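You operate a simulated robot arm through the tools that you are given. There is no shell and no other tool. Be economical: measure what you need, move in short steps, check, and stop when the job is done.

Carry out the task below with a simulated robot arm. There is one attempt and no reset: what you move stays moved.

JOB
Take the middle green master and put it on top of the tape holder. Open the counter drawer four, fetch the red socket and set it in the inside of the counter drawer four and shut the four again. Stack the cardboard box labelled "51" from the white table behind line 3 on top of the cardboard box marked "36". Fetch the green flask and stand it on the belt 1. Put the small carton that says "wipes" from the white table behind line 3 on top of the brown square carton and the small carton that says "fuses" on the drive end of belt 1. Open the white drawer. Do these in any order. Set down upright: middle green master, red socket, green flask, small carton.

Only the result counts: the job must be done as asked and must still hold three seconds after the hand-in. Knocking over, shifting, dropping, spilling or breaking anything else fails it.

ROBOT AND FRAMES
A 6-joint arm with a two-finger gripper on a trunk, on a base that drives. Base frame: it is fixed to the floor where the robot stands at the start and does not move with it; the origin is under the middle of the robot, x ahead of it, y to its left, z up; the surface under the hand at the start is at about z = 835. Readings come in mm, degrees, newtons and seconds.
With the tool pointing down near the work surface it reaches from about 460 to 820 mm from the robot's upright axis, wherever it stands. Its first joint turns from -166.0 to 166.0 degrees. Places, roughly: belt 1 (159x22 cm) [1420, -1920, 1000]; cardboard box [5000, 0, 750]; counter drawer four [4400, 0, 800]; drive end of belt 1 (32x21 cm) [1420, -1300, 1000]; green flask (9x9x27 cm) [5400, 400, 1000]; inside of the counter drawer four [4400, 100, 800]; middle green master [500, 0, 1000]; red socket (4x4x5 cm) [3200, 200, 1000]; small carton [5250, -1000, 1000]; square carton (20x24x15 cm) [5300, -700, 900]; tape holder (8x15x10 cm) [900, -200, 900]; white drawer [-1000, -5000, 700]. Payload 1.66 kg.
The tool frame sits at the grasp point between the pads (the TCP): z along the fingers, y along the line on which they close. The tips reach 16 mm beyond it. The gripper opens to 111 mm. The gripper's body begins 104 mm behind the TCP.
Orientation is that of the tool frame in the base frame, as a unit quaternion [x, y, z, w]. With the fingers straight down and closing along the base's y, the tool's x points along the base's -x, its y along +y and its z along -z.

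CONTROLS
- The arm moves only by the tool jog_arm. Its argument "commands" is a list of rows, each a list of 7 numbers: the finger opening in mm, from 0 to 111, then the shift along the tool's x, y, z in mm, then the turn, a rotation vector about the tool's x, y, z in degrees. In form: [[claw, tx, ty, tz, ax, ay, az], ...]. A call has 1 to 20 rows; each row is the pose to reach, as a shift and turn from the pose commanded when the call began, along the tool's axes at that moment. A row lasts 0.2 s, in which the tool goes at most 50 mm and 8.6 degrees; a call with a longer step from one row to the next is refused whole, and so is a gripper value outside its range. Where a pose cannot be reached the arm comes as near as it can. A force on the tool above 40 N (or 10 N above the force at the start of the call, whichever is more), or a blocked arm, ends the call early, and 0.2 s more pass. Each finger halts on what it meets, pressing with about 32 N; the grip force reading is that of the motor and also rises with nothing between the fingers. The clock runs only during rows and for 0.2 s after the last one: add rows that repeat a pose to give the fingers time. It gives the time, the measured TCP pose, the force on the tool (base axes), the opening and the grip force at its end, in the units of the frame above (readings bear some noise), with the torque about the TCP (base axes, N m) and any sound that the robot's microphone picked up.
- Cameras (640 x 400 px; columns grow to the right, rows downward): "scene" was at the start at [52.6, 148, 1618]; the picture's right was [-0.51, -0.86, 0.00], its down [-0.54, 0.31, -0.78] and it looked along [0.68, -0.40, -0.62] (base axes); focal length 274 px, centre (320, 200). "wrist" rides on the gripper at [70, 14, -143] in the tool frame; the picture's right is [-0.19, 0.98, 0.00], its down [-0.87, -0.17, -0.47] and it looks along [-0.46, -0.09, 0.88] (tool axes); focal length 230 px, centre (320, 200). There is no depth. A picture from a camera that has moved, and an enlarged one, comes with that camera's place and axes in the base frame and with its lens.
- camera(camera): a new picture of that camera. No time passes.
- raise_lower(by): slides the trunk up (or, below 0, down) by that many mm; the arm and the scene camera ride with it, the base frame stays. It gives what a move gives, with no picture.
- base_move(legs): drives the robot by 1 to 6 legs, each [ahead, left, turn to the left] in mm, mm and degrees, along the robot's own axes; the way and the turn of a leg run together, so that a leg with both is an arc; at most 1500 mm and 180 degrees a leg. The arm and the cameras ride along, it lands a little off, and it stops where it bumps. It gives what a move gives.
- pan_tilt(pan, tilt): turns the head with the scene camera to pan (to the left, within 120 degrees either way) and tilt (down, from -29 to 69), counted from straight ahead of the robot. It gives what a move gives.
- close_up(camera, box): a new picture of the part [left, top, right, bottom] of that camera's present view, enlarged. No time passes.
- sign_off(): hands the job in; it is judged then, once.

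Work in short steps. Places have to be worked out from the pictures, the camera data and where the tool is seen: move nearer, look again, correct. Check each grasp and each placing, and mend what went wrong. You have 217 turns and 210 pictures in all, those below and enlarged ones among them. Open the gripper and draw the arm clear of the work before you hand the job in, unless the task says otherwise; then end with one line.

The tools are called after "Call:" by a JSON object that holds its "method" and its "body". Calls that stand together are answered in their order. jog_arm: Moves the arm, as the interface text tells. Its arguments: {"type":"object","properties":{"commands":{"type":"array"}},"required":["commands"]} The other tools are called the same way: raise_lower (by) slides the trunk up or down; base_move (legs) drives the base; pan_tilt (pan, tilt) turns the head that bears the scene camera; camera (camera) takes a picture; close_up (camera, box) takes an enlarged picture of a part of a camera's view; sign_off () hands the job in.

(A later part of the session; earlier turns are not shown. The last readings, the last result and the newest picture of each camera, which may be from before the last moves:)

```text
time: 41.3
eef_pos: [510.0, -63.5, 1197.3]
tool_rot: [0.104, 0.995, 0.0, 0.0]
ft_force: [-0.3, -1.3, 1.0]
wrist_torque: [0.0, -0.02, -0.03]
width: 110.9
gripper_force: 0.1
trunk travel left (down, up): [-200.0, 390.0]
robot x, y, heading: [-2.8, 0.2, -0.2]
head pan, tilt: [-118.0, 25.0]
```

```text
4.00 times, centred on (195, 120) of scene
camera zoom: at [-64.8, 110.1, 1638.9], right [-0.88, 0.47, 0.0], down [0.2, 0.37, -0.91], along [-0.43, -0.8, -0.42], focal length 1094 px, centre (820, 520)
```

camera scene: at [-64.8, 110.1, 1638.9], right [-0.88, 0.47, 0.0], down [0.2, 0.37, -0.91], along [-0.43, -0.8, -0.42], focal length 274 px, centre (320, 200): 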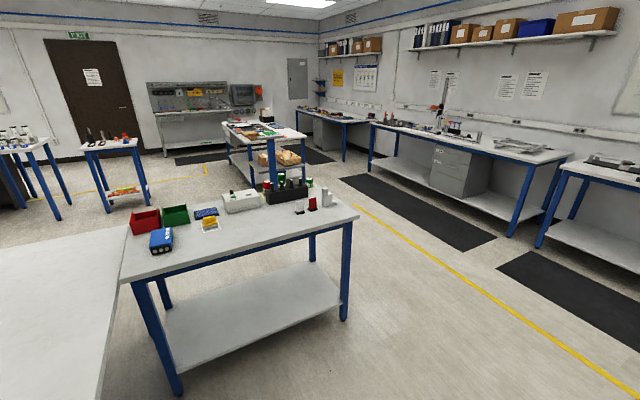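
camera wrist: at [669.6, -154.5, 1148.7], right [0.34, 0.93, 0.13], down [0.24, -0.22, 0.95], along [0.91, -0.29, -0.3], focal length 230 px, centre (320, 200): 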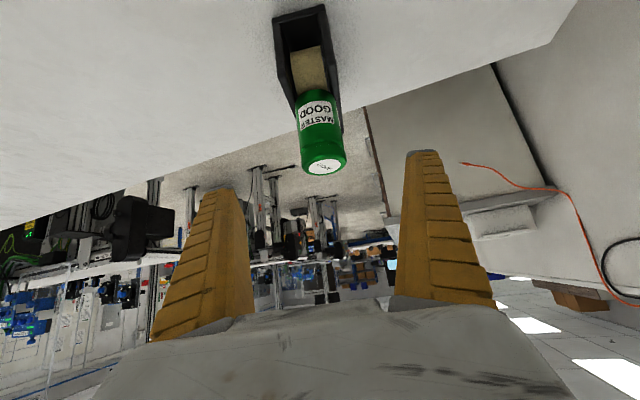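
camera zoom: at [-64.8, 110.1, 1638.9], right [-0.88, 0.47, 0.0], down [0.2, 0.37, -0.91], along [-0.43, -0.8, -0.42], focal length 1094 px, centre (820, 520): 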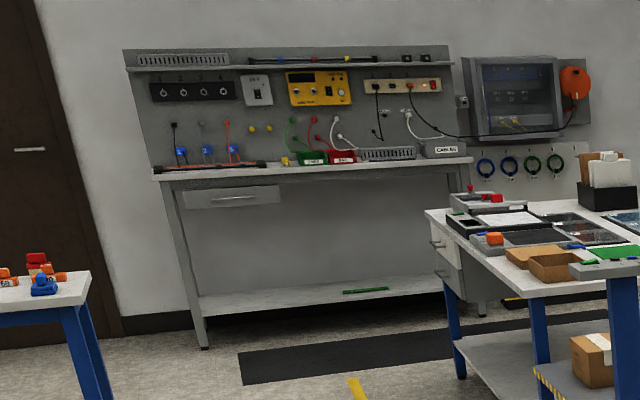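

The repair bench at about (-900,-4850) has drawers facing +x; that's the white drawer. I drive back, turn right and go down the aisle beside the blue table.

Call:
{"method": "base_move", "body": {"legs": [[-1400, 0, 0], [0, 0, -90], [1400, 0, 0]]}}

Call:
{"method": "pan_tilt", "body": {"pan": 15, "tilt": 20}}

Call:
{"method": "camera", "body": {"camera": "scene"}}

Call:
{"method": "pan_tilt", "body": {"pan": 60, "tilt": 20}}

Call:
{"method": "camera", "body": {"camera": "scene"}}

```text
time: 58.7
eef_pos: [-1500.8, -1896.9, 1198.0]
tool_rot: [0.782, 0.623, 0.0, 0.0]
ft_force: [-0.5, 0.0, -0.8]
wrist_torque: [-0.01, -0.01, 0.0]
width: 110.9
gripper_force: 0.1
trunk travel left (down, up): [-200.0, 390.0]
robot x, y, heading: [-1427.9, -1386.8, -90.8]
head pan, tilt: [-118.0, 25.0]
```

```text
time: 60.8
eef_pos: [-1501.8, -1897.7, 1198.6]
tool_rot: [0.782, 0.623, 0.0, 0.0]
ft_force: [0.4, -0.4, 0.3]
wrist_torque: [0.01, 0.04, -0.02]
width: 111.0
gripper_force: 0.0
trunk travel left (down, up): [-200.0, 390.0]
robot x, y, heading: [-1432.1, -1382.9, -90.8]
head pan, tilt: [15.0, 20.0]
```

```text
169 pictures are left
camera scene: at [-1218.2, -1458.9, 1647.0], right [-0.97, -0.24, 0.0], down [-0.08, 0.33, -0.94], along [0.23, -0.91, -0.34], focal length 274 px, centre (320, 200)
```

scene: 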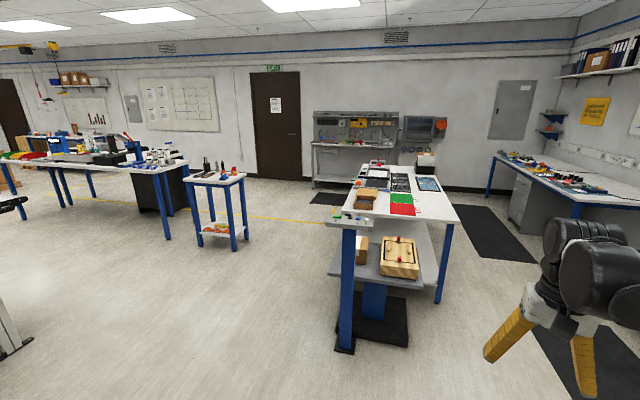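

```text
time: 61.9
eef_pos: [-1500.8, -1897.3, 1197.9]
tool_rot: [0.781, 0.624, -0.001, 0.0]
ft_force: [-1.0, 0.2, -0.2]
wrist_torque: [-0.02, 0.01, 0.01]
width: 111.0
gripper_force: 0.1
trunk travel left (down, up): [-200.0, 390.0]
robot x, y, heading: [-1431.1, -1384.0, -91.1]
head pan, tilt: [60.0, 20.0]
```

```text
168 pictures are left
camera scene: at [-1161.0, -1416.4, 1647.0], right [-0.51, -0.86, 0.0], down [-0.29, 0.18, -0.94], along [0.81, -0.48, -0.34], focal length 274 px, centre (320, 200)
```

scene: 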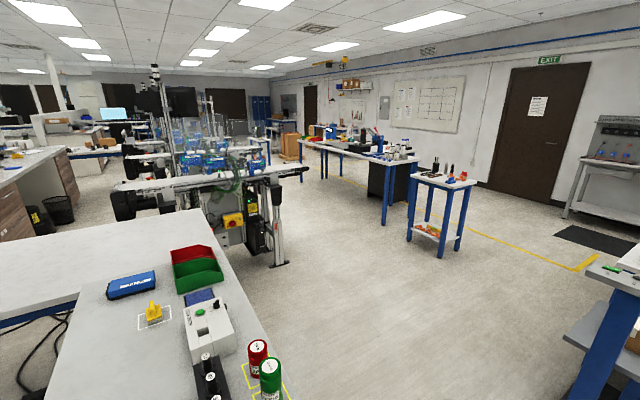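

Clear floor. I drive to the drawers' side of the repair bench, about (-130,-4700), facing it.

Call:
{"method": "base_move", "body": {"legs": [[1300, 0, 1], [0, 1350, 0], [1500, 0, 0], [550, 0, 0], [0, 0, -90]]}}

Call:
{"method": "pan_tilt", "body": {"pan": 15, "tilt": 35}}

Call:
{"method": "camera", "body": {"camera": "scene"}}

```text
time: 70.8
eef_pos: [-1242.9, -3195.0, 1198.1]
tool_rot: [0.779, 0.627, 0.0, 0.0]
ft_force: [0.3, -0.2, 0.1]
wrist_torque: [0.01, 0.0, 0.02]
width: 110.9
gripper_force: 0.1
trunk travel left (down, up): [-200.0, 390.0]
robot x, y, heading: [-1176.6, -2683.5, -90.6]
head pan, tilt: [60.0, 20.0]
stopped in leg 2: the robot was blocked; the commanded pose is now the measured one
```

```text
time: 71.9
eef_pos: [-1242.7, -3193.6, 1197.7]
tool_rot: [0.779, 0.627, 0.0, 0.0]
ft_force: [-0.6, -0.6, -0.3]
wrist_torque: [0.02, -0.02, -0.01]
width: 111.2
gripper_force: 0.1
trunk travel left (down, up): [-200.0, 390.0]
robot x, y, heading: [-1174.6, -2682.5, -90.4]
head pan, tilt: [15.0, 35.0]
```

```text
167 pictures are left
camera scene: at [-965.2, -2749.4, 1623.2], right [-0.97, -0.25, 0.0], down [-0.15, 0.55, -0.82], along [0.21, -0.79, -0.57], focal length 274 px, centre (320, 200)
```

scene: 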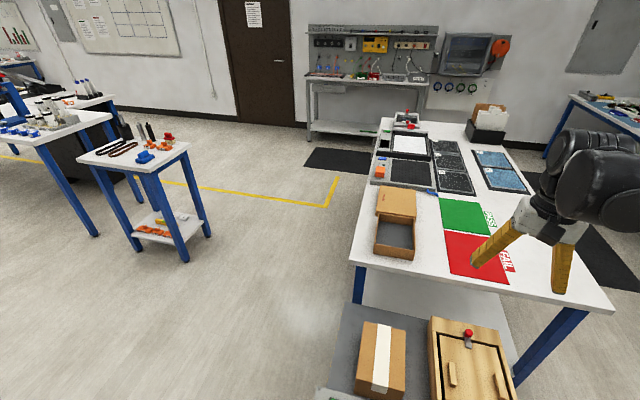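

I was blocked, likely by the stand with the wooden box just ahead. I look down to see.

Call:
{"method": "pan_tilt", "body": {"pan": -5, "tilt": 66}}

Call:
{"method": "camera", "body": {"camera": "scene"}}

Call:
{"method": "pan_tilt", "body": {"pan": 70, "tilt": 60}}

Call:
{"method": "camera", "body": {"camera": "scene"}}

```text
time: 72.8
eef_pos: [-1243.0, -3194.7, 1198.2]
tool_rot: [0.779, 0.627, 0.0, 0.0]
ft_force: [0.2, 0.6, 0.3]
wrist_torque: [0.0, 0.0, 0.02]
width: 110.8
gripper_force: 0.1
trunk travel left (down, up): [-200.0, 390.0]
robot x, y, heading: [-1177.0, -2686.6, -90.4]
head pan, tilt: [-5.0, 66.0]
```

```text
166 pictures are left
camera scene: at [-993.1, -2723.4, 1582.3], right [-1.0, 0.09, 0.0], down [0.08, 0.91, -0.41], along [-0.04, -0.41, -0.91], focal length 274 px, centre (320, 200)
```

scene: 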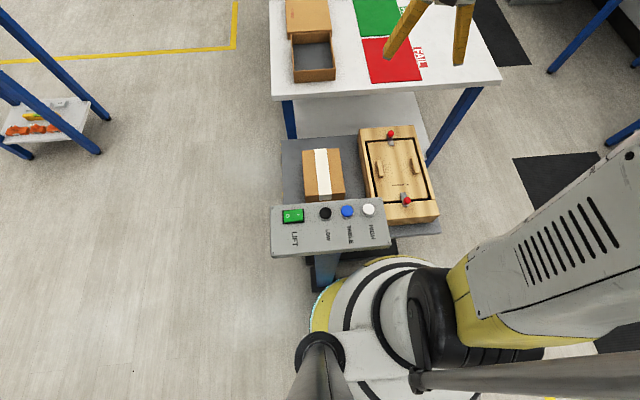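

```text
time: 74.3
eef_pos: [-1243.2, -3194.8, 1198.3]
tool_rot: [0.779, 0.627, 0.0, 0.0]
ft_force: [-0.4, 0.2, -0.5]
wrist_torque: [0.03, 0.02, -0.04]
width: 110.9
gripper_force: 0.0
trunk travel left (down, up): [-200.0, 390.0]
robot x, y, heading: [-1173.6, -2686.9, -90.4]
head pan, tilt: [70.0, 60.0]
```

```text
165 pictures are left
camera scene: at [-925.2, -2687.4, 1588.9], right [-0.35, -0.94, 0.0], down [-0.81, 0.3, -0.5], along [0.47, -0.17, -0.87], focal length 274 px, centre (320, 200)
```

scene: 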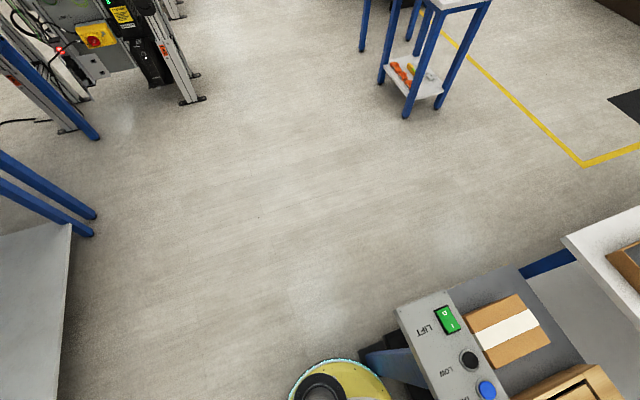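

It is the lift's control post base just ahead. I back off 300 mm, sidestep left, then go on down.

Call:
{"method": "base_move", "body": {"legs": [[-300, 0, 0], [0, 1080, 0], [1500, 0, 0], [850, 0, 0], [0, 0, -90]]}}

Call:
{"method": "pan_tilt", "body": {"pan": 10, "tilt": 35}}

Call:
{"method": "camera", "body": {"camera": "scene"}}

Call:
{"method": "camera", "body": {"camera": "wrist"}}

```text
time: 96.4
eef_pos: [-610.2, -4671.2, 1197.5]
tool_rot: [0.995, -0.101, 0.0, 0.0]
ft_force: [-0.4, -0.4, 0.5]
wrist_torque: [-0.02, 0.05, -0.01]
width: 110.9
gripper_force: 0.0
trunk travel left (down, up): [-200.0, 390.0]
robot x, y, heading: [-97.0, -4734.5, -179.4]
head pan, tilt: [70.0, 60.0]
```

```text
time: 97.7
eef_pos: [-611.2, -4672.7, 1196.3]
tool_rot: [0.995, -0.1, 0.001, 0.0]
ft_force: [-0.7, 0.3, -0.4]
wrist_torque: [0.01, 0.01, 0.02]
width: 110.8
gripper_force: 0.2
trunk travel left (down, up): [-200.0, 390.0]
robot x, y, heading: [-97.6, -4730.5, -179.5]
head pan, tilt: [10.0, 35.0]
```

```text
164 pictures are left
camera scene: at [-165.0, -4935.2, 1623.1], right [-0.18, 0.98, 0.0], down [0.56, 0.11, -0.82], along [-0.81, -0.15, -0.57], focal length 274 px, centre (320, 200)
```

scene: 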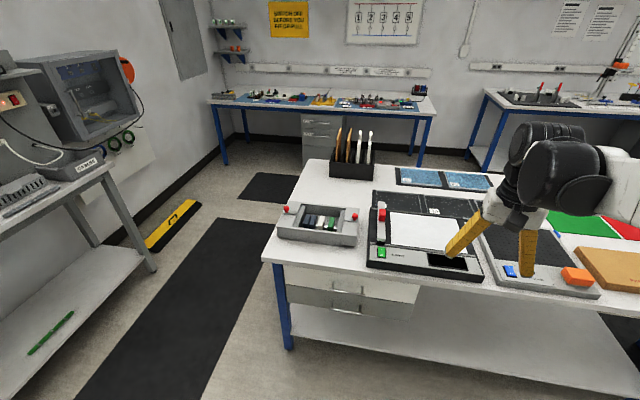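

```text
163 pictures are left
camera wrist: at [-545.4, -4698.4, 1341.0], right [-0.38, -0.92, 0.0], down [-0.82, 0.34, 0.47], along [-0.44, 0.18, -0.88], focal length 230 px, centre (320, 200)
```

wrist: 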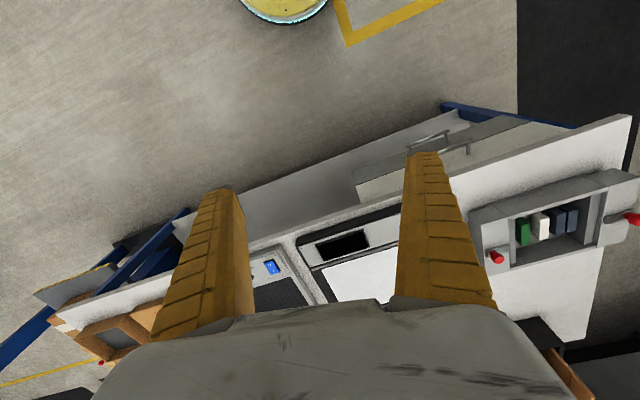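

The upper drawer is white, the lower grey. I zoom in on the handles.

Call:
{"method": "close_up", "body": {"camera": "scene", "box": [250, 230, 450, 355]}}

Call:
{"method": "close_up", "body": {"camera": "wrist", "box": [330, 80, 640, 270]}}

```text
3.20 times, centred on (350, 292) of scene
camera zoom: at [-165.0, -4935.2, 1623.1], right [-0.18, 0.98, 0.0], down [0.56, 0.11, -0.82], along [-0.81, -0.15, -0.57], focal length 876 px, centre (224, -96)
```

zoom: 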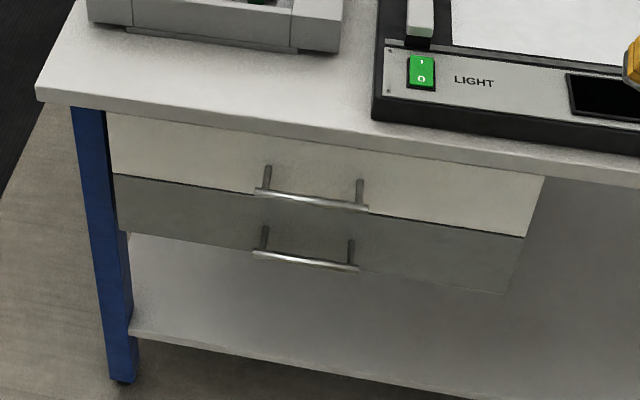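

```text
2.06 times, centred on (485, 175) of wrist
camera zoom: at [-545.4, -4698.4, 1341.0], right [-0.38, -0.92, 0.0], down [-0.82, 0.34, 0.47], along [-0.44, 0.18, -0.88], focal length 475 px, centre (-21, 252)
```

zoom: 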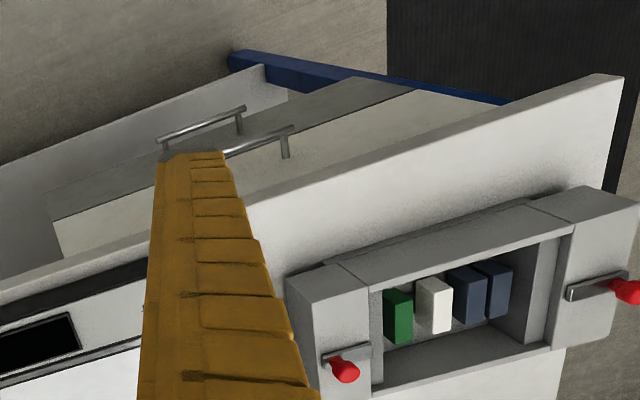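

Triangulated: the white drawer's handle bar runs y -5019..-4885 at x≈-844, z≈709, standing ~38 mm off the front. I'll grip it with a horizontal tool closing vertically. First I reposition the base back 130 and left 190.

Call:
{"method": "base_move", "body": {"legs": [[-130, 190, -0.5]]}}

Call:
{"method": "jog_arm", "body": {"commands": [[111, -18, 0, 0, -0.82, -8.15, -0.82], [111, -36, 0, 0, -1.64, -16.3, -1.64], [111, -54, 0, 0, -2.46, -24.5, -2.46], [111, -72, 0, 0, -3.28, -32.6, -3.28], [111, -90, 0, 0, -4.1, -40.8, -4.1], [111, -108, 0, 0, -4.93, -48.9, -4.93], [111, -126, 0, 0, -5.75, -57.1, -5.75], [111, -144, 0, 0, -6.57, -65.2, -6.57], [111, -162, 0, 0, -7.4, -73.4, -7.4], [111, -180, 0, 0, -8.2, -81.5, -8.2], [111, -198, 0, 0, -9.04, -89.7, -9.04], [111, -198, 0, 0, -9.04, -89.7, -9.04]]}}

```text
time: 99.5
eef_pos: [-477.6, -4856.1, 1197.3]
tool_rot: [0.994, -0.105, 0.0, -0.001]
ft_force: [-0.1, 0.2, -0.2]
wrist_torque: [0.06, 0.04, -0.03]
width: 110.8
gripper_force: 0.0
trunk travel left (down, up): [-200.0, 390.0]
robot x, y, heading: [33.3, -4918.2, 179.9]
head pan, tilt: [10.0, 35.0]
```

```text
time: 102.0
eef_pos: [-672.1, -4814.4, 1197.5]
tool_rot: [0.707, -0.004, -0.707, -0.004]
ft_force: [-1.1, -0.1, 0.9]
wrist_torque: [0.0, -0.01, -0.01]
width: 110.8
gripper_force: 0.1
trunk travel left (down, up): [-200.0, 390.0]
robot x, y, heading: [30.9, -4921.9, 180.1]
head pan, tilt: [10.0, 35.0]
```

Tool is horizontal. Now I roll it 90° so it closes vertically, while lowering to handle height well in front of the table edge.

Call:
{"method": "jog_arm", "body": {"commands": [[60, 44, 12.5, 0, 0, 0, 8.2], [60, 88, 25, 0, 0, 0, 16.4], [60, 132, 37.5, 0, 0, 0, 24.6], [60, 176, 50, 0, 0, 0, 32.8], [60, 220, 62.5, 0, 0, 0, 41], [60, 264, 75, 0, 0, 0, 49.2], [60, 308, 87.5, 0, 0, 0, 57.4], [60, 352, 100, 0, 0, 0, 65.6], [60, 396, 112, 0, 0, 0, 73.8], [60, 440, 125, 0, 0, 0, 82], [60, 484, 137, 0, 0, 0, 90], [60, 488, 138, 0, 0, 0, 90], [60, 488, 138, 0, 0, 0, 90]]}}

Call:
{"method": "camera", "body": {"camera": "wrist"}}

Call:
{"method": "camera", "body": {"camera": "scene"}}

```text
time: 104.8
eef_pos: [-798.2, -4962.2, 905.3]
tool_rot: [-0.502, 0.504, 0.5, -0.495]
ft_force: [0.4, 0.8, -0.6]
wrist_torque: [0.0, -0.02, 0.04]
width: 62.1
gripper_force: 0.8
out of reach, approached as far as the arm can: row 2, 3, 4, 5, 6, 7, 8, 9, 10, 11, 12, 13
trunk travel left (down, up): [-200.0, 390.0]
robot x, y, heading: [31.7, -4918.0, 180.2]
head pan, tilt: [10.0, 35.0]
```

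```text
160 pictures are left
camera wrist: at [-656.7, -5032.4, 920.0], right [-0.01, 0.19, 0.98], down [0.48, 0.86, -0.16], along [-0.88, 0.47, -0.1], focal length 230 px, centre (320, 200)
```

wrist: 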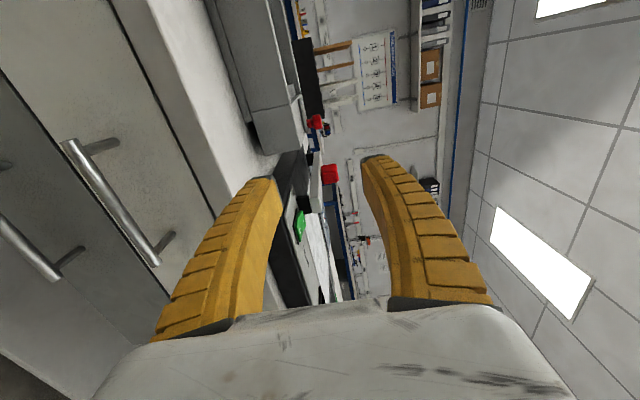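

```text
159 pictures are left
camera scene: at [-36.8, -5124.1, 1623.2], right [-0.17, 0.98, 0.0], down [0.56, 0.1, -0.82], along [-0.81, -0.14, -0.57], focal length 274 px, centre (320, 200)
```

scene: 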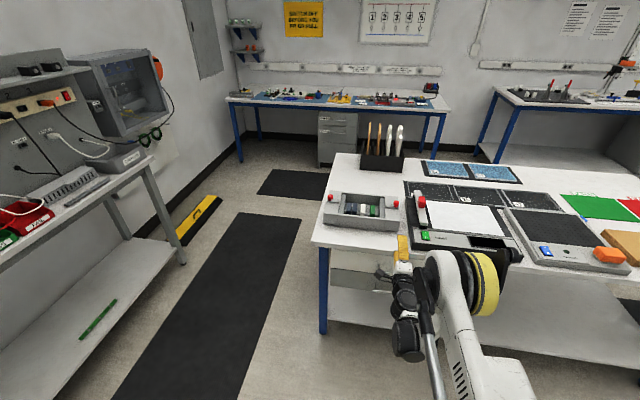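

The arm couldn't go that low; I back the base 70 mm and lower the trunk 200 mm instead.

Call:
{"method": "base_move", "body": {"legs": [[-70, 0, 0]]}}

Call:
{"method": "raise_lower", "body": {"by": -195}}

Call:
{"method": "camera", "body": {"camera": "wrist"}}

Call:
{"method": "camera", "body": {"camera": "scene"}}

```text
time: 105.9
eef_pos: [-728.0, -4961.1, 904.9]
tool_rot: [-0.501, 0.504, 0.5, -0.495]
ft_force: [0.2, 0.4, 0.5]
wrist_torque: [0.01, -0.02, 0.02]
width: 61.9
gripper_force: 0.8
trunk travel left (down, up): [-200.0, 390.0]
robot x, y, heading: [102.5, -4919.8, 180.0]
head pan, tilt: [10.0, 35.0]
```

```text
time: 108.0
eef_pos: [-728.5, -4961.2, 709.4]
tool_rot: [-0.501, 0.505, 0.499, -0.494]
ft_force: [-0.7, -0.2, 1.0]
wrist_torque: [0.0, 0.01, -0.01]
width: 62.3
gripper_force: 1.2
trunk travel left (down, up): [-5.0, 585.0]
robot x, y, heading: [100.3, -4920.2, 179.9]
head pan, tilt: [10.0, 35.0]
```

```text
158 pictures are left
camera wrist: at [-587.1, -5032.2, 725.2], right [-0.01, 0.19, 0.98], down [0.48, 0.86, -0.16], along [-0.88, 0.47, -0.1], focal length 230 px, centre (320, 200)
```

wrist: 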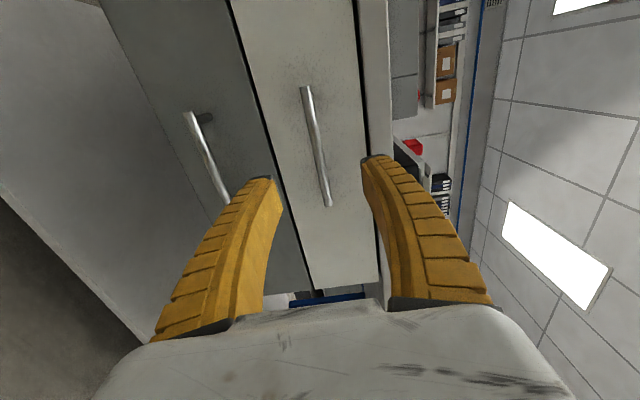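

```text
157 pictures are left
camera scene: at [32.8, -5124.2, 1428.3], right [-0.17, 0.98, 0.0], down [0.56, 0.1, -0.82], along [-0.81, -0.14, -0.57], focal length 274 px, centre (320, 200)
```

scene: 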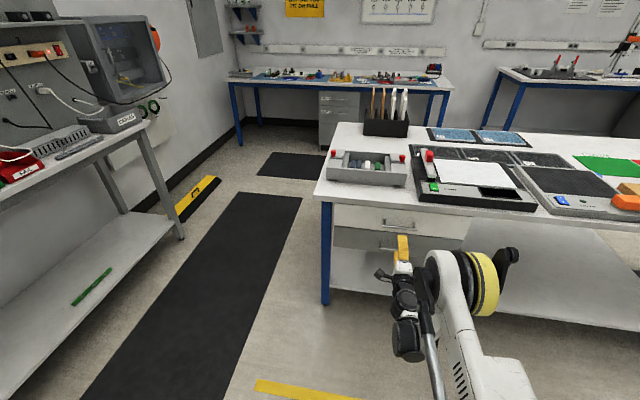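

The bar lies between the fingers at the right height. I narrow the opening to 40 mm, then drive forward to bring the bar between the pads.

Call:
{"method": "jog_arm", "body": {"commands": [[50, 0, 0, 0, 0, 0, 0], [40, 0, 0, 0, 0, 0, 0]]}}

Call:
{"method": "base_move", "body": {"legs": [[112, 0, 0]]}}

Call:
{"method": "camera", "body": {"camera": "wrist"}}

```text
time: 108.6
eef_pos: [-727.8, -4962.0, 709.8]
tool_rot: [-0.502, 0.505, 0.5, -0.494]
ft_force: [-0.2, 0.5, 0.2]
wrist_torque: [0.01, -0.01, 0.02]
width: 42.4
gripper_force: 2.2
trunk travel left (down, up): [-5.0, 585.0]
robot x, y, heading: [100.8, -4921.5, 180.0]
head pan, tilt: [10.0, 35.0]
```

```text
time: 109.8
eef_pos: [-839.8, -4960.6, 709.2]
tool_rot: [-0.501, 0.505, 0.499, -0.495]
ft_force: [-0.5, 0.7, 0.1]
wrist_torque: [0.02, 0.01, 0.01]
width: 42.5
gripper_force: 2.1
trunk travel left (down, up): [-5.0, 585.0]
robot x, y, heading: [-14.6, -4920.5, 180.2]
head pan, tilt: [10.0, 35.0]
```

```text
156 pictures are left
camera wrist: at [-698.7, -5032.1, 725.1], right [-0.01, 0.19, 0.98], down [0.48, 0.86, -0.16], along [-0.88, 0.47, -0.1], focal length 230 px, centre (320, 200)
```

wrist: 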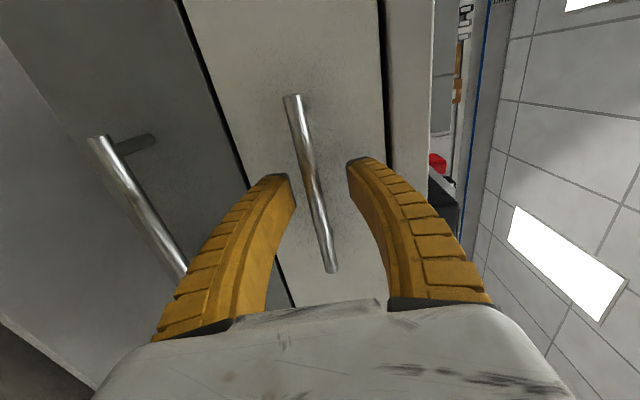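

The bar is between the fingers. Closing.

Call:
{"method": "jog_arm", "body": {"commands": [[25, 0, 0, 0, 0, 0, 0], [10, 0, 0, 0, 0, 0, 0], [4, 0, 0, 0, 0, 0, 0], [4, 0, 0, 0, 0, 0, 0]]}}

Call:
{"method": "camera", "body": {"camera": "wrist"}}

```text
time: 110.8
eef_pos: [-841.4, -4960.8, 709.0]
tool_rot: [-0.501, 0.504, 0.5, -0.494]
ft_force: [1.4, 0.4, -14.3]
wrist_torque: [-0.01, -0.07, 0.0]
width: 16.5
gripper_force: 9.4
trunk travel left (down, up): [-5.0, 585.0]
robot x, y, heading: [-10.1, -4919.0, 179.8]
head pan, tilt: [10.0, 35.0]
```

```text
155 pictures are left
camera wrist: at [-699.4, -5032.2, 724.1], right [-0.01, 0.19, 0.98], down [0.48, 0.86, -0.16], along [-0.88, 0.47, -0.1], focal length 230 px, centre (320, 200)
```

wrist: 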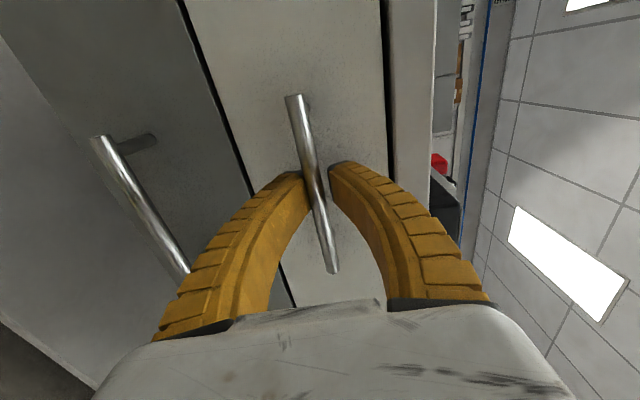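

The lower finger is touching first; I lower the trunk 3 mm and close fully.

Call:
{"method": "raise_lower", "body": {"by": -3}}

Call:
{"method": "jog_arm", "body": {"commands": [[4, 0, 0, 0, 0, 0, 0], [0, 0, 0, 0, 0, 0, 0], [0, 0, 0, 0, 0, 0, 0], [0, 0, 0, 0, 0, 0, 0]]}}

```text
time: 111.3
eef_pos: [-839.8, -4962.3, 706.0]
tool_rot: [-0.501, 0.504, 0.499, -0.495]
ft_force: [-0.7, -1.2, -6.7]
wrist_torque: [-0.01, -0.02, 0.02]
width: 11.4
gripper_force: 6.3
trunk travel left (down, up): [-2.0, 588.0]
robot x, y, heading: [-10.7, -4925.4, 179.9]
head pan, tilt: [10.0, 35.0]
```

```text
time: 112.3
eef_pos: [-840.3, -4961.9, 705.4]
tool_rot: [-0.502, 0.505, 0.499, -0.495]
ft_force: [1.8, -0.7, -14.3]
wrist_torque: [-0.05, -0.06, -0.01]
width: 8.8
gripper_force: 33.8
trunk travel left (down, up): [-2.0, 588.0]
robot x, y, heading: [-9.4, -4925.0, 179.8]
head pan, tilt: [10.0, 35.0]
```

Gripped the bar (8.8 mm, 34 N). Pull by driving back 120 mm first.

Call:
{"method": "base_move", "body": {"legs": [[-120, 0, 0]]}}

Call:
{"method": "camera", "body": {"camera": "scene"}}

```text
time: 113.5
eef_pos: [-720.9, -4961.7, 705.5]
tool_rot: [-0.501, 0.505, 0.5, -0.494]
ft_force: [1.1, -4.7, -14.5]
wrist_torque: [-0.03, -0.05, 0.0]
width: 8.3
gripper_force: 33.7
trunk travel left (down, up): [-2.0, 588.0]
robot x, y, heading: [110.4, -4920.6, 179.8]
head pan, tilt: [10.0, 35.0]
```

```text
154 pictures are left
camera scene: at [39.1, -5124.8, 1425.0], right [-0.17, 0.99, 0.0], down [0.57, 0.1, -0.82], along [-0.81, -0.14, -0.57], focal length 274 px, centre (320, 200)
```

scene: 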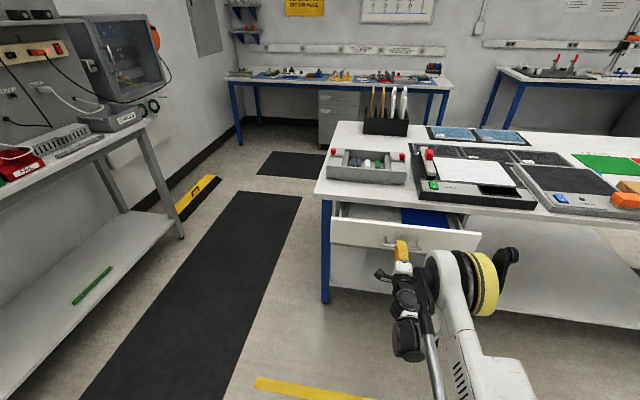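

The drawer is opening. I pull another 180 mm.

Call:
{"method": "base_move", "body": {"legs": [[-180, 0, 0]]}}

Call:
{"method": "camera", "body": {"camera": "scene"}}

```text
time: 115.1
eef_pos: [-539.6, -4960.9, 705.0]
tool_rot: [-0.501, 0.505, 0.5, -0.494]
ft_force: [0.8, 5.1, -14.2]
wrist_torque: [-0.03, -0.09, -0.01]
width: 8.1
gripper_force: 34.2
trunk travel left (down, up): [-2.0, 588.0]
robot x, y, heading: [289.9, -4917.7, 179.9]
head pan, tilt: [10.0, 35.0]
```

```text
153 pictures are left
camera scene: at [219.8, -5124.3, 1425.1], right [-0.17, 0.99, 0.0], down [0.57, 0.1, -0.82], along [-0.81, -0.14, -0.57], focal length 274 px, centre (320, 200)
```

scene: 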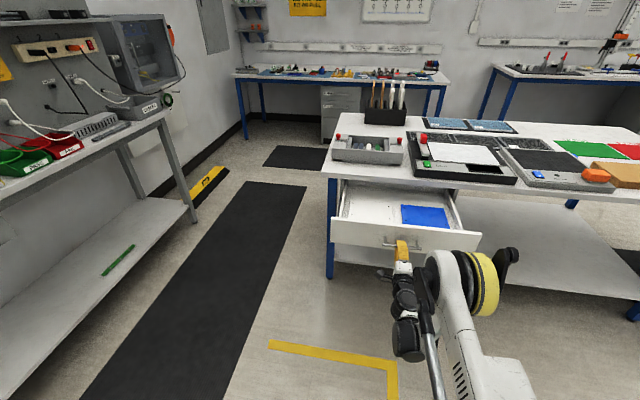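

Pull a little further, 60 mm, to be generous.

Call:
{"method": "base_move", "body": {"legs": [[-60, 0, 0]]}}

Call:
{"method": "camera", "body": {"camera": "wrist"}}

```text
time: 116.1
eef_pos: [-481.9, -4962.2, 705.6]
tool_rot: [-0.501, 0.505, 0.5, -0.494]
ft_force: [1.4, 0.2, -8.3]
wrist_torque: [-0.04, -0.05, 0.0]
width: 6.0
gripper_force: 34.0
trunk travel left (down, up): [-2.0, 588.0]
robot x, y, heading: [351.8, -4921.7, 179.8]
head pan, tilt: [10.0, 35.0]
stopped in leg 1: the force on the tool passed its limit at 47 N (the readings are from after the stop); the commanded pose is now the measured one
```

```text
152 pictures are left
camera wrist: at [-341.5, -5032.2, 721.4], right [-0.01, 0.19, 0.98], down [0.48, 0.86, -0.16], along [-0.88, 0.47, -0.1], focal length 230 px, centre (320, 200)
```

wrist: 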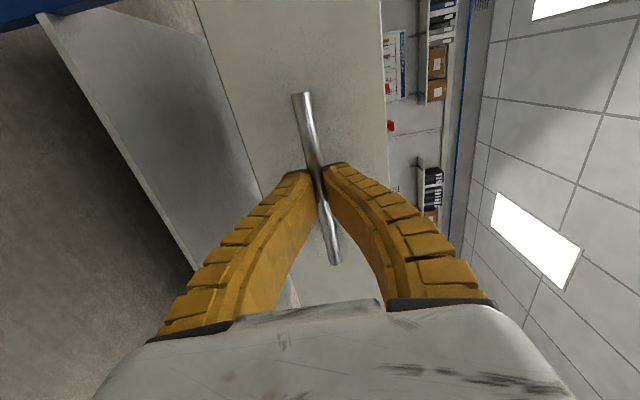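

The drawer hit its end stop – fully open (~350 mm). I release, back away, and raise the trunk.

Call:
{"method": "jog_arm", "body": {"commands": [[20, 0, 0, 0, 0, 0, 0], [45, 0, 0, 0, 0, 0, 0], [60, 0, 0, 0, 0, 0, 0], [60, 0, 0, 0, 0, 0, 0]]}}

Call:
{"method": "base_move", "body": {"legs": [[-150, -50, 0]]}}

Call:
{"method": "raise_lower", "body": {"by": 198}}

Call:
{"method": "camera", "body": {"camera": "scene"}}

```text
time: 117.1
eef_pos: [-483.3, -4962.4, 706.2]
tool_rot: [-0.501, 0.505, 0.499, -0.495]
ft_force: [-0.9, 0.3, 0.3]
wrist_torque: [-0.02, 0.0, 0.0]
width: 62.0
gripper_force: 1.2
trunk travel left (down, up): [-2.0, 588.0]
robot x, y, heading: [349.8, -4922.6, 179.6]
head pan, tilt: [10.0, 35.0]
```

```text
time: 118.5
eef_pos: [-331.1, -4912.5, 706.2]
tool_rot: [-0.501, 0.505, 0.5, -0.494]
ft_force: [0.2, -0.2, -0.2]
wrist_torque: [-0.01, 0.0, -0.02]
width: 61.9
gripper_force: 1.2
trunk travel left (down, up): [-2.0, 588.0]
robot x, y, heading: [500.8, -4868.6, 180.1]
head pan, tilt: [10.0, 35.0]
```

```text
time: 120.7
eef_pos: [-330.0, -4912.7, 904.2]
tool_rot: [-0.501, 0.505, 0.499, -0.494]
ft_force: [-0.1, 0.0, 0.7]
wrist_torque: [0.0, 0.02, -0.02]
width: 61.9
gripper_force: 1.6
trunk travel left (down, up): [-200.0, 390.0]
robot x, y, heading: [495.9, -4868.0, 179.9]
head pan, tilt: [10.0, 35.0]
```

```text
151 pictures are left
camera scene: at [430.5, -5075.2, 1623.0], right [-0.17, 0.98, 0.0], down [0.56, 0.1, -0.82], along [-0.81, -0.14, -0.57], focal length 274 px, centre (320, 200)
```

scene: 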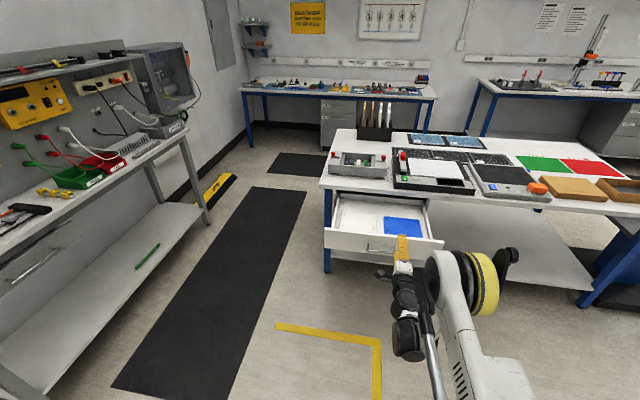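

White drawer is open. Now I restore the arm to its compact pose: first roll back and raise.

Call:
{"method": "jog_arm", "body": {"commands": [[60, 0, 26, -10, 0, 0, -8.2], [60, 0, 52, -20, 0, 0, -16.4], [60, 0, 79, -30, 0, 0, -24.6], [60, 0, 105, -40, 0, 0, -32.8], [60, 0, 132, -50, 0, 0, -41], [60, 0, 158, -60, 0, 0, -49.2], [60, 0, 184, -70, 0, 0, -57.4], [60, 0, 211, -80, 0, 0, -65.6], [60, 0, 237, -90, 0, 0, -73.8], [60, 0, 264, -100, 0, 0, -82], [60, 0, 290, -110, 0, 0, -90], [60, 0, 290, -110, 0, 0, -90]]}}

Call:
{"method": "jog_arm", "body": {"commands": [[111, 0, 0, -18, 0, 8.2, 0], [111, 0, 0, -36, 0, 16.4, 0], [111, 0, 0, -54, 0, 24.6, 0], [111, 0, 0, -72, 0, 32.8, 0], [111, 0, 0, -90, 0, 41, 0], [111, 0, 0, -108, 0, 49.2, 0], [111, 0, 0, -126, 0, 57.4, 0], [111, 0, 0, -144, 0, 65.6, 0], [111, 0, 0, -162, 0, 73.8, 0], [111, 0, 0, -180, 0, 82, 0], [111, 0, 0, -198, 0, 90, 0], [111, 0, 0, -198, 0, 90, 0]]}}

Call:
{"method": "pan_tilt", "body": {"pan": -90, "tilt": 25}}

Call:
{"method": "camera", "body": {"camera": "scene"}}

```text
time: 123.3
eef_pos: [-226.3, -4913.3, 1196.7]
tool_rot: [0.712, -0.001, -0.702, -0.004]
ft_force: [-0.7, 0.0, 1.1]
wrist_torque: [-0.03, 0.01, 0.01]
width: 61.9
gripper_force: 1.6
out of reach, approached as far as the arm can: row 1, 2, 3, 4, 5
trunk travel left (down, up): [-200.0, 390.0]
robot x, y, heading: [495.9, -4870.9, 179.9]
head pan, tilt: [10.0, 35.0]
```

```text
time: 125.9
eef_pos: [-25.8, -4915.0, 1198.6]
tool_rot: [1.0, -0.004, 0.006, -0.001]
ft_force: [-0.4, 1.2, 0.5]
wrist_torque: [0.05, -0.03, 0.03]
width: 111.1
gripper_force: 0.1
trunk travel left (down, up): [-200.0, 390.0]
robot x, y, heading: [499.6, -4872.7, 179.9]
head pan, tilt: [10.0, 35.0]
```

```text
time: 127.7
eef_pos: [-26.7, -4915.7, 1199.3]
tool_rot: [1.0, -0.005, 0.006, 0.0]
ft_force: [-0.7, -0.1, 0.2]
wrist_torque: [0.03, 0.0, 0.02]
width: 110.8
gripper_force: 0.0
trunk travel left (down, up): [-200.0, 390.0]
robot x, y, heading: [501.0, -4869.5, 179.9]
head pan, tilt: [-90.0, 25.0]
```

```text
150 pictures are left
camera scene: at [517.3, -4967.8, 1638.9], right [1.0, 0.0, 0.0], down [0.0, -0.42, -0.91], along [0.0, 0.91, -0.42], focal length 274 px, centre (320, 200)
```

scene: 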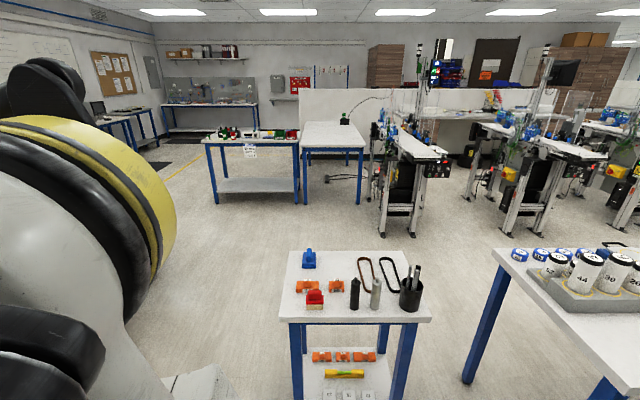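

The gap between lines 1 and 2 (x≈1650..2500) leads to the counter aisle. I drive around the small table and over to in front of that gap.

Call:
{"method": "base_move", "body": {"legs": [[500, 0, 0], [0, 0, -90], [1500, 0, 0], [0, -1500, 0], [0, -580, 0]]}}

Call:
{"method": "pan_tilt", "body": {"pan": 0, "tilt": 30}}

Call:
{"method": "camera", "body": {"camera": "scene"}}

Call:
{"method": "pan_tilt", "body": {"pan": -40, "tilt": 25}}

Call:
{"method": "camera", "body": {"camera": "scene"}}

```text
time: 151.5
eef_pos: [2088.1, -2913.4, 1197.7]
tool_rot: [-0.692, 0.721, -0.005, -0.003]
ft_force: [0.2, 0.1, -0.4]
wrist_torque: [-0.01, 0.05, -0.01]
width: 111.1
gripper_force: 0.1
trunk travel left (down, up): [-200.0, 390.0]
robot x, y, heading: [2114.3, -3438.4, 88.2]
head pan, tilt: [-90.0, 25.0]
```

```text
time: 153.1
eef_pos: [2088.2, -2913.2, 1198.9]
tool_rot: [-0.693, 0.721, -0.004, -0.003]
ft_force: [0.4, -0.3, -0.9]
wrist_torque: [0.0, -0.01, 0.02]
width: 110.7
gripper_force: 0.0
trunk travel left (down, up): [-200.0, 390.0]
robot x, y, heading: [2116.6, -3439.5, 88.3]
head pan, tilt: [0.0, 30.0]
```

```text
149 pictures are left
camera scene: at [1925.7, -3362.7, 1631.0], right [1.0, -0.03, 0.0], down [-0.02, -0.5, -0.87], along [0.03, 0.87, -0.5], focal length 274 px, centre (320, 200)
```

scene: 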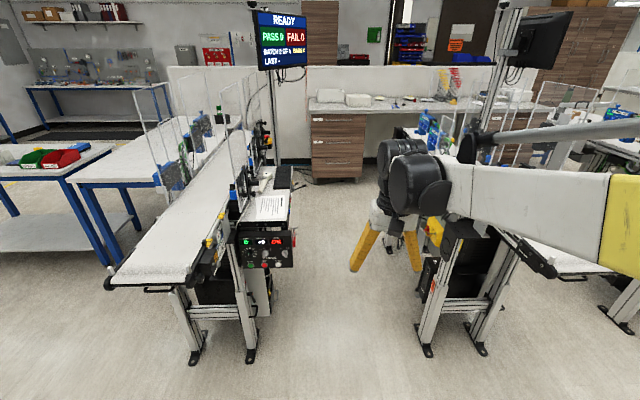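

```text
time: 154.2
eef_pos: [2087.1, -2913.0, 1198.6]
tool_rot: [-0.693, 0.721, -0.005, -0.004]
ft_force: [0.0, -1.1, -0.9]
wrist_torque: [0.01, 0.01, -0.01]
width: 110.9
gripper_force: 0.1
trunk travel left (down, up): [-200.0, 390.0]
robot x, y, heading: [2115.2, -3439.7, 88.1]
head pan, tilt: [-40.0, 25.0]
```

```text
148 pictures are left
camera scene: at [1984.1, -3384.4, 1638.9], right [0.75, -0.67, 0.0], down [-0.28, -0.32, -0.91], along [0.6, 0.68, -0.42], focal length 274 px, centre (320, 200)
```

scene: 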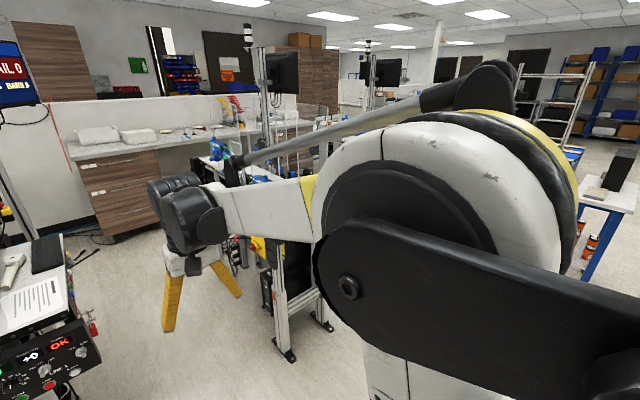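

The passage looks tight at equipment height. I examine it more closely.

Call:
{"method": "pan_tilt", "body": {"pan": 0, "tilt": 25}}

Call:
{"method": "close_up", "body": {"camera": "scene", "box": [180, 80, 500, 280]}}

Call:
{"method": "pan_tilt", "body": {"pan": -110, "tilt": 15}}

Call:
{"method": "camera", "body": {"camera": "scene"}}

```text
time: 155.3
eef_pos: [2087.9, -2914.3, 1198.4]
tool_rot: [-0.693, 0.721, -0.004, -0.004]
ft_force: [0.7, -0.6, 0.6]
wrist_torque: [-0.01, 0.0, 0.03]
width: 110.7
gripper_force: 0.1
trunk travel left (down, up): [-200.0, 390.0]
robot x, y, heading: [2115.1, -3441.0, 87.8]
head pan, tilt: [0.0, 25.0]
```

```text
2.00 times, centred on (340, 180) of scene
camera zoom: at [1925.8, -3361.0, 1638.9], right [1.0, -0.03, 0.0], down [-0.01, -0.42, -0.91], along [0.03, 0.91, -0.42], focal length 547 px, centre (280, 240)
```

zoom: 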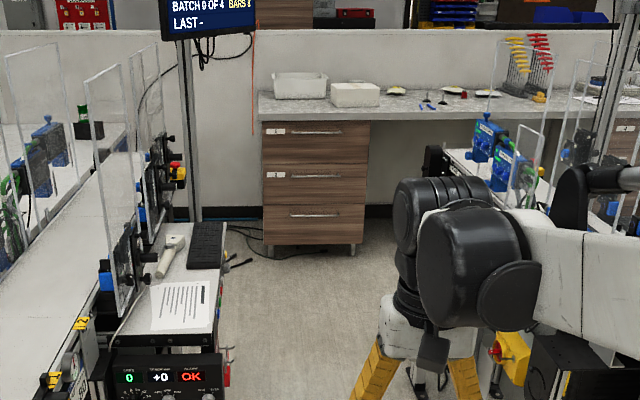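

```text
time: 157.1
eef_pos: [2088.9, -2913.7, 1197.1]
tool_rot: [-0.693, 0.721, -0.005, -0.004]
ft_force: [-0.4, 0.5, -0.2]
wrist_torque: [-0.01, 0.0, 0.03]
width: 110.8
gripper_force: 0.0
trunk travel left (down, up): [-200.0, 390.0]
robot x, y, heading: [2115.6, -3437.2, 88.0]
head pan, tilt: [-110.0, 15.0]
```

```text
146 pictures are left
camera scene: at [2009.4, -3487.8, 1655.1], right [-0.37, -0.93, 0.0], down [-0.24, 0.1, -0.97], along [0.9, -0.36, -0.26], focal length 274 px, centre (320, 200)
```

scene: 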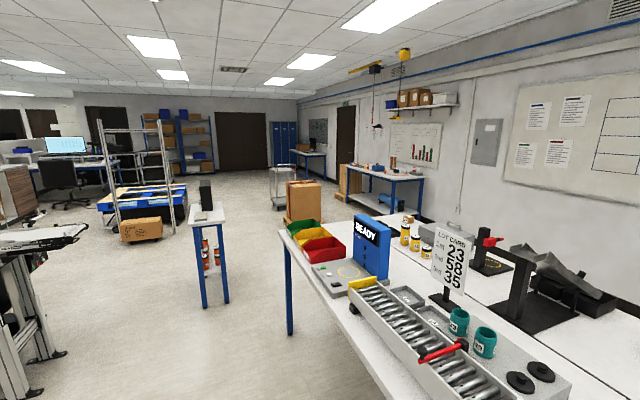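

There seems to be a more open way round the end of line 3. I turn to face +x and drive along y≈-3350 to x≈3700.

Call:
{"method": "base_move", "body": {"legs": [[0, 0, -88], [1500, 0, 0]]}}

Call:
{"method": "pan_tilt", "body": {"pan": 45, "tilt": 25}}

Call:
{"method": "camera", "body": {"camera": "scene"}}

Call:
{"method": "pan_tilt", "body": {"pan": 10, "tilt": 25}}

Call:
{"method": "camera", "body": {"camera": "scene"}}

```text
time: 168.3
eef_pos: [4132.3, -3382.1, 1198.5]
tool_rot: [0.001, 1.0, 0.0, -0.006]
ft_force: [0.8, 0.0, -0.3]
wrist_torque: [0.03, 0.02, 0.0]
width: 110.7
gripper_force: 0.0
trunk travel left (down, up): [-200.0, 390.0]
robot x, y, heading: [3603.1, -3428.0, 0.2]
head pan, tilt: [-110.0, 15.0]
```

```text
time: 170.7
eef_pos: [4131.0, -3381.9, 1198.1]
tool_rot: [0.001, 1.0, -0.001, -0.007]
ft_force: [0.0, 0.1, 0.0]
wrist_torque: [-0.05, -0.02, -0.01]
width: 110.9
gripper_force: 0.0
trunk travel left (down, up): [-200.0, 390.0]
robot x, y, heading: [3606.7, -3431.5, 0.3]
head pan, tilt: [45.0, 25.0]
```

```text
145 pictures are left
camera scene: at [3648.0, -3173.1, 1638.9], right [0.71, -0.7, 0.0], down [-0.3, -0.3, -0.91], along [0.64, 0.64, -0.42], focal length 274 px, centre (320, 200)
```

scene: 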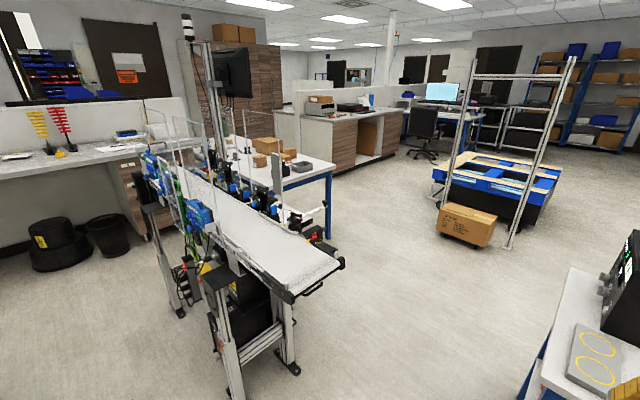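

```text
time: 171.7
eef_pos: [4131.0, -3381.9, 1197.6]
tool_rot: [0.001, 1.0, -0.001, -0.006]
ft_force: [-1.1, 0.1, -0.4]
wrist_torque: [0.0, -0.01, 0.02]
width: 111.0
gripper_force: 0.1
trunk travel left (down, up): [-200.0, 390.0]
robot x, y, heading: [3602.6, -3432.1, 0.5]
head pan, tilt: [10.0, 25.0]
```

```text
144 pictures are left
camera scene: at [3673.8, -3222.0, 1638.9], right [0.18, -0.98, 0.0], down [-0.42, -0.08, -0.91], along [0.89, 0.16, -0.42], focal length 274 px, centre (320, 200)
```

scene: 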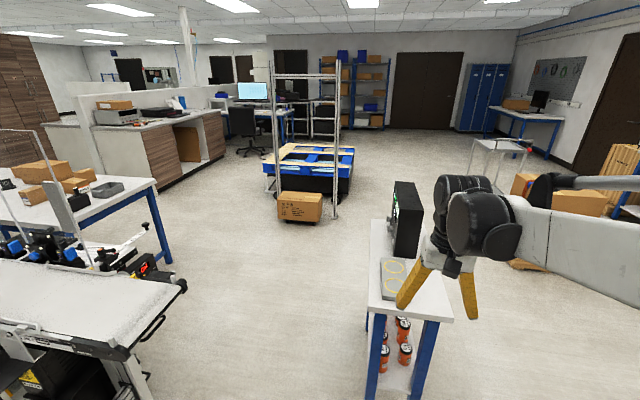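

Line 3's end and the stand leave a diagonal way through. I drive it to about (5500,-2450), then face +y.

Call:
{"method": "base_move", "body": {"legs": [[0, 410, 0], [740, 0, 0], [460, 340, 0], [850, 250, 0], [0, 0, 90]]}}

Call:
{"method": "pan_tilt", "body": {"pan": 20, "tilt": 25}}

Call:
{"method": "camera", "body": {"camera": "scene"}}

Call:
{"method": "pan_tilt", "body": {"pan": -30, "tilt": 25}}

Call:
{"method": "camera", "body": {"camera": "scene"}}

```text
time: 188.8
eef_pos: [5624.4, -1906.2, 1197.8]
tool_rot: [-0.701, 0.713, -0.004, -0.004]
ft_force: [-0.4, -0.7, -0.2]
wrist_torque: [-0.03, 0.0, 0.0]
width: 111.0
gripper_force: 0.2
trunk travel left (down, up): [-200.0, 390.0]
robot x, y, heading: [5664.9, -2431.6, 89.7]
head pan, tilt: [10.0, 25.0]
```

```text
time: 189.5
eef_pos: [5624.3, -1906.5, 1197.6]
tool_rot: [-0.701, 0.713, -0.005, -0.004]
ft_force: [-0.1, 0.4, 0.0]
wrist_torque: [-0.02, 0.01, 0.01]
width: 111.0
gripper_force: 0.0
trunk travel left (down, up): [-200.0, 390.0]
robot x, y, heading: [5667.0, -2433.3, 89.9]
head pan, tilt: [20.0, 25.0]
```

```text
143 pictures are left
camera scene: at [5442.1, -2362.8, 1638.9], right [0.94, 0.33, 0.0], down [0.14, -0.4, -0.91], along [-0.3, 0.85, -0.42], focal length 274 px, centre (320, 200)
```

scene: 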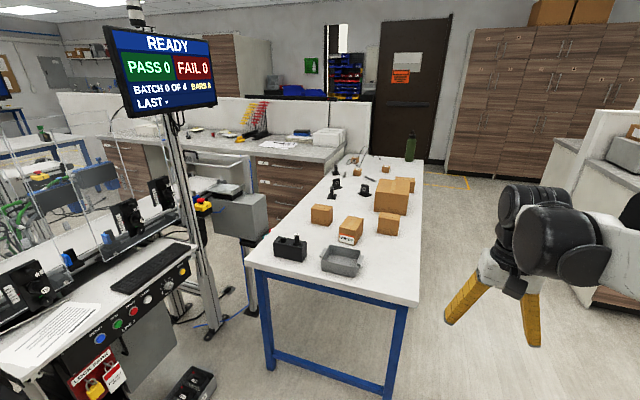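

```text
time: 190.7
eef_pos: [5624.5, -1906.5, 1198.8]
tool_rot: [-0.701, 0.713, -0.005, -0.004]
ft_force: [0.0, 0.9, -1.2]
wrist_torque: [0.02, -0.02, 0.0]
width: 110.8
gripper_force: 0.0
trunk travel left (down, up): [-200.0, 390.0]
robot x, y, heading: [5664.3, -2430.5, 89.5]
head pan, tilt: [-30.0, 25.0]
```

```text
142 pictures are left
camera scene: at [5519.5, -2370.2, 1638.9], right [0.86, -0.51, 0.0], down [-0.21, -0.36, -0.91], along [0.46, 0.78, -0.42], focal length 274 px, centre (320, 200)
```

scene: 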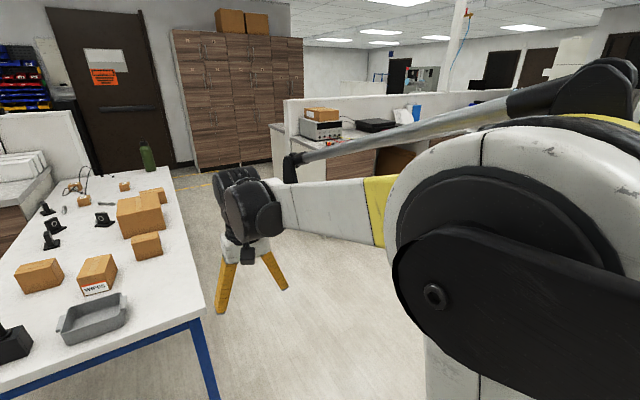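

The white table behind line 3 has the cartons and flask, reachable from its +x side. I drive to about (6000,-900), facing -x.

Call:
{"method": "base_move", "body": {"legs": [[0, -340, 0], [1500, 0, 0], [0, 0, 90]]}}

Call:
{"method": "pan_tilt", "body": {"pan": 0, "tilt": 40}}

Call:
{"method": "camera", "body": {"camera": "scene"}}

Call:
{"method": "camera", "body": {"camera": "wrist"}}

```text
time: 203.8
eef_pos: [5493.2, -957.1, 1198.3]
tool_rot: [1.0, -0.01, 0.006, -0.001]
ft_force: [0.5, -0.3, -0.5]
wrist_torque: [-0.04, 0.0, 0.0]
width: 110.8
gripper_force: 0.0
trunk travel left (down, up): [-200.0, 390.0]
robot x, y, heading: [6021.9, -922.4, 179.4]
head pan, tilt: [-30.0, 25.0]
```

```text
time: 204.8
eef_pos: [5493.4, -957.1, 1198.4]
tool_rot: [1.0, -0.009, 0.007, -0.001]
ft_force: [0.1, 0.5, -0.7]
wrist_torque: [-0.02, 0.02, 0.02]
width: 110.7
gripper_force: 0.0
trunk travel left (down, up): [-200.0, 390.0]
robot x, y, heading: [6021.9, -917.5, 179.2]
head pan, tilt: [0.0, 40.0]
```

```text
141 pictures are left
camera scene: at [5949.9, -1107.2, 1615.6], right [0.01, 1.0, 0.0], down [0.64, -0.01, -0.77], along [-0.77, 0.01, -0.64], focal length 274 px, centre (320, 200)
```

scene: 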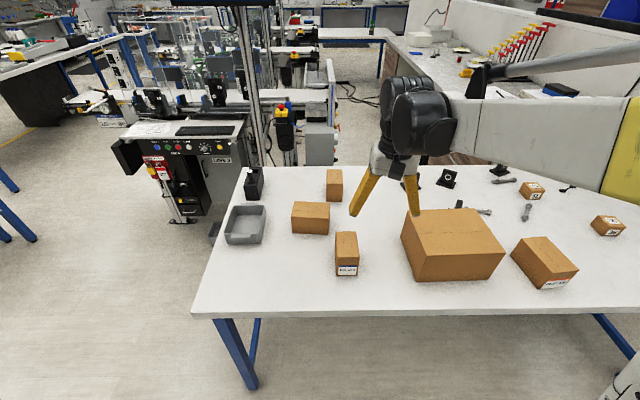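

```text
140 pictures are left
camera wrist: at [5559.3, -972.0, 1342.2], right [-0.21, -0.98, 0.0], down [-0.87, 0.18, 0.46], along [-0.45, 0.1, -0.89], focal length 230 px, centre (320, 200)
```

wrist: 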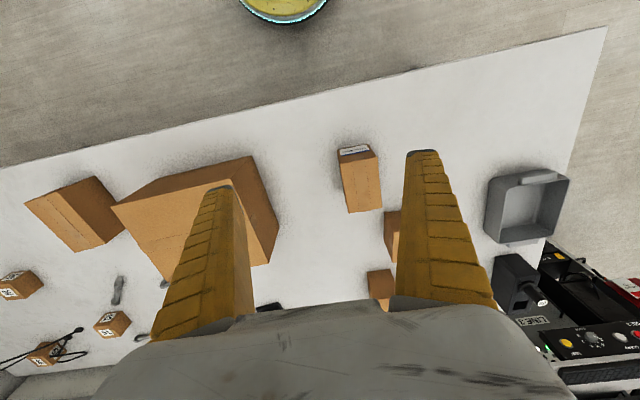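

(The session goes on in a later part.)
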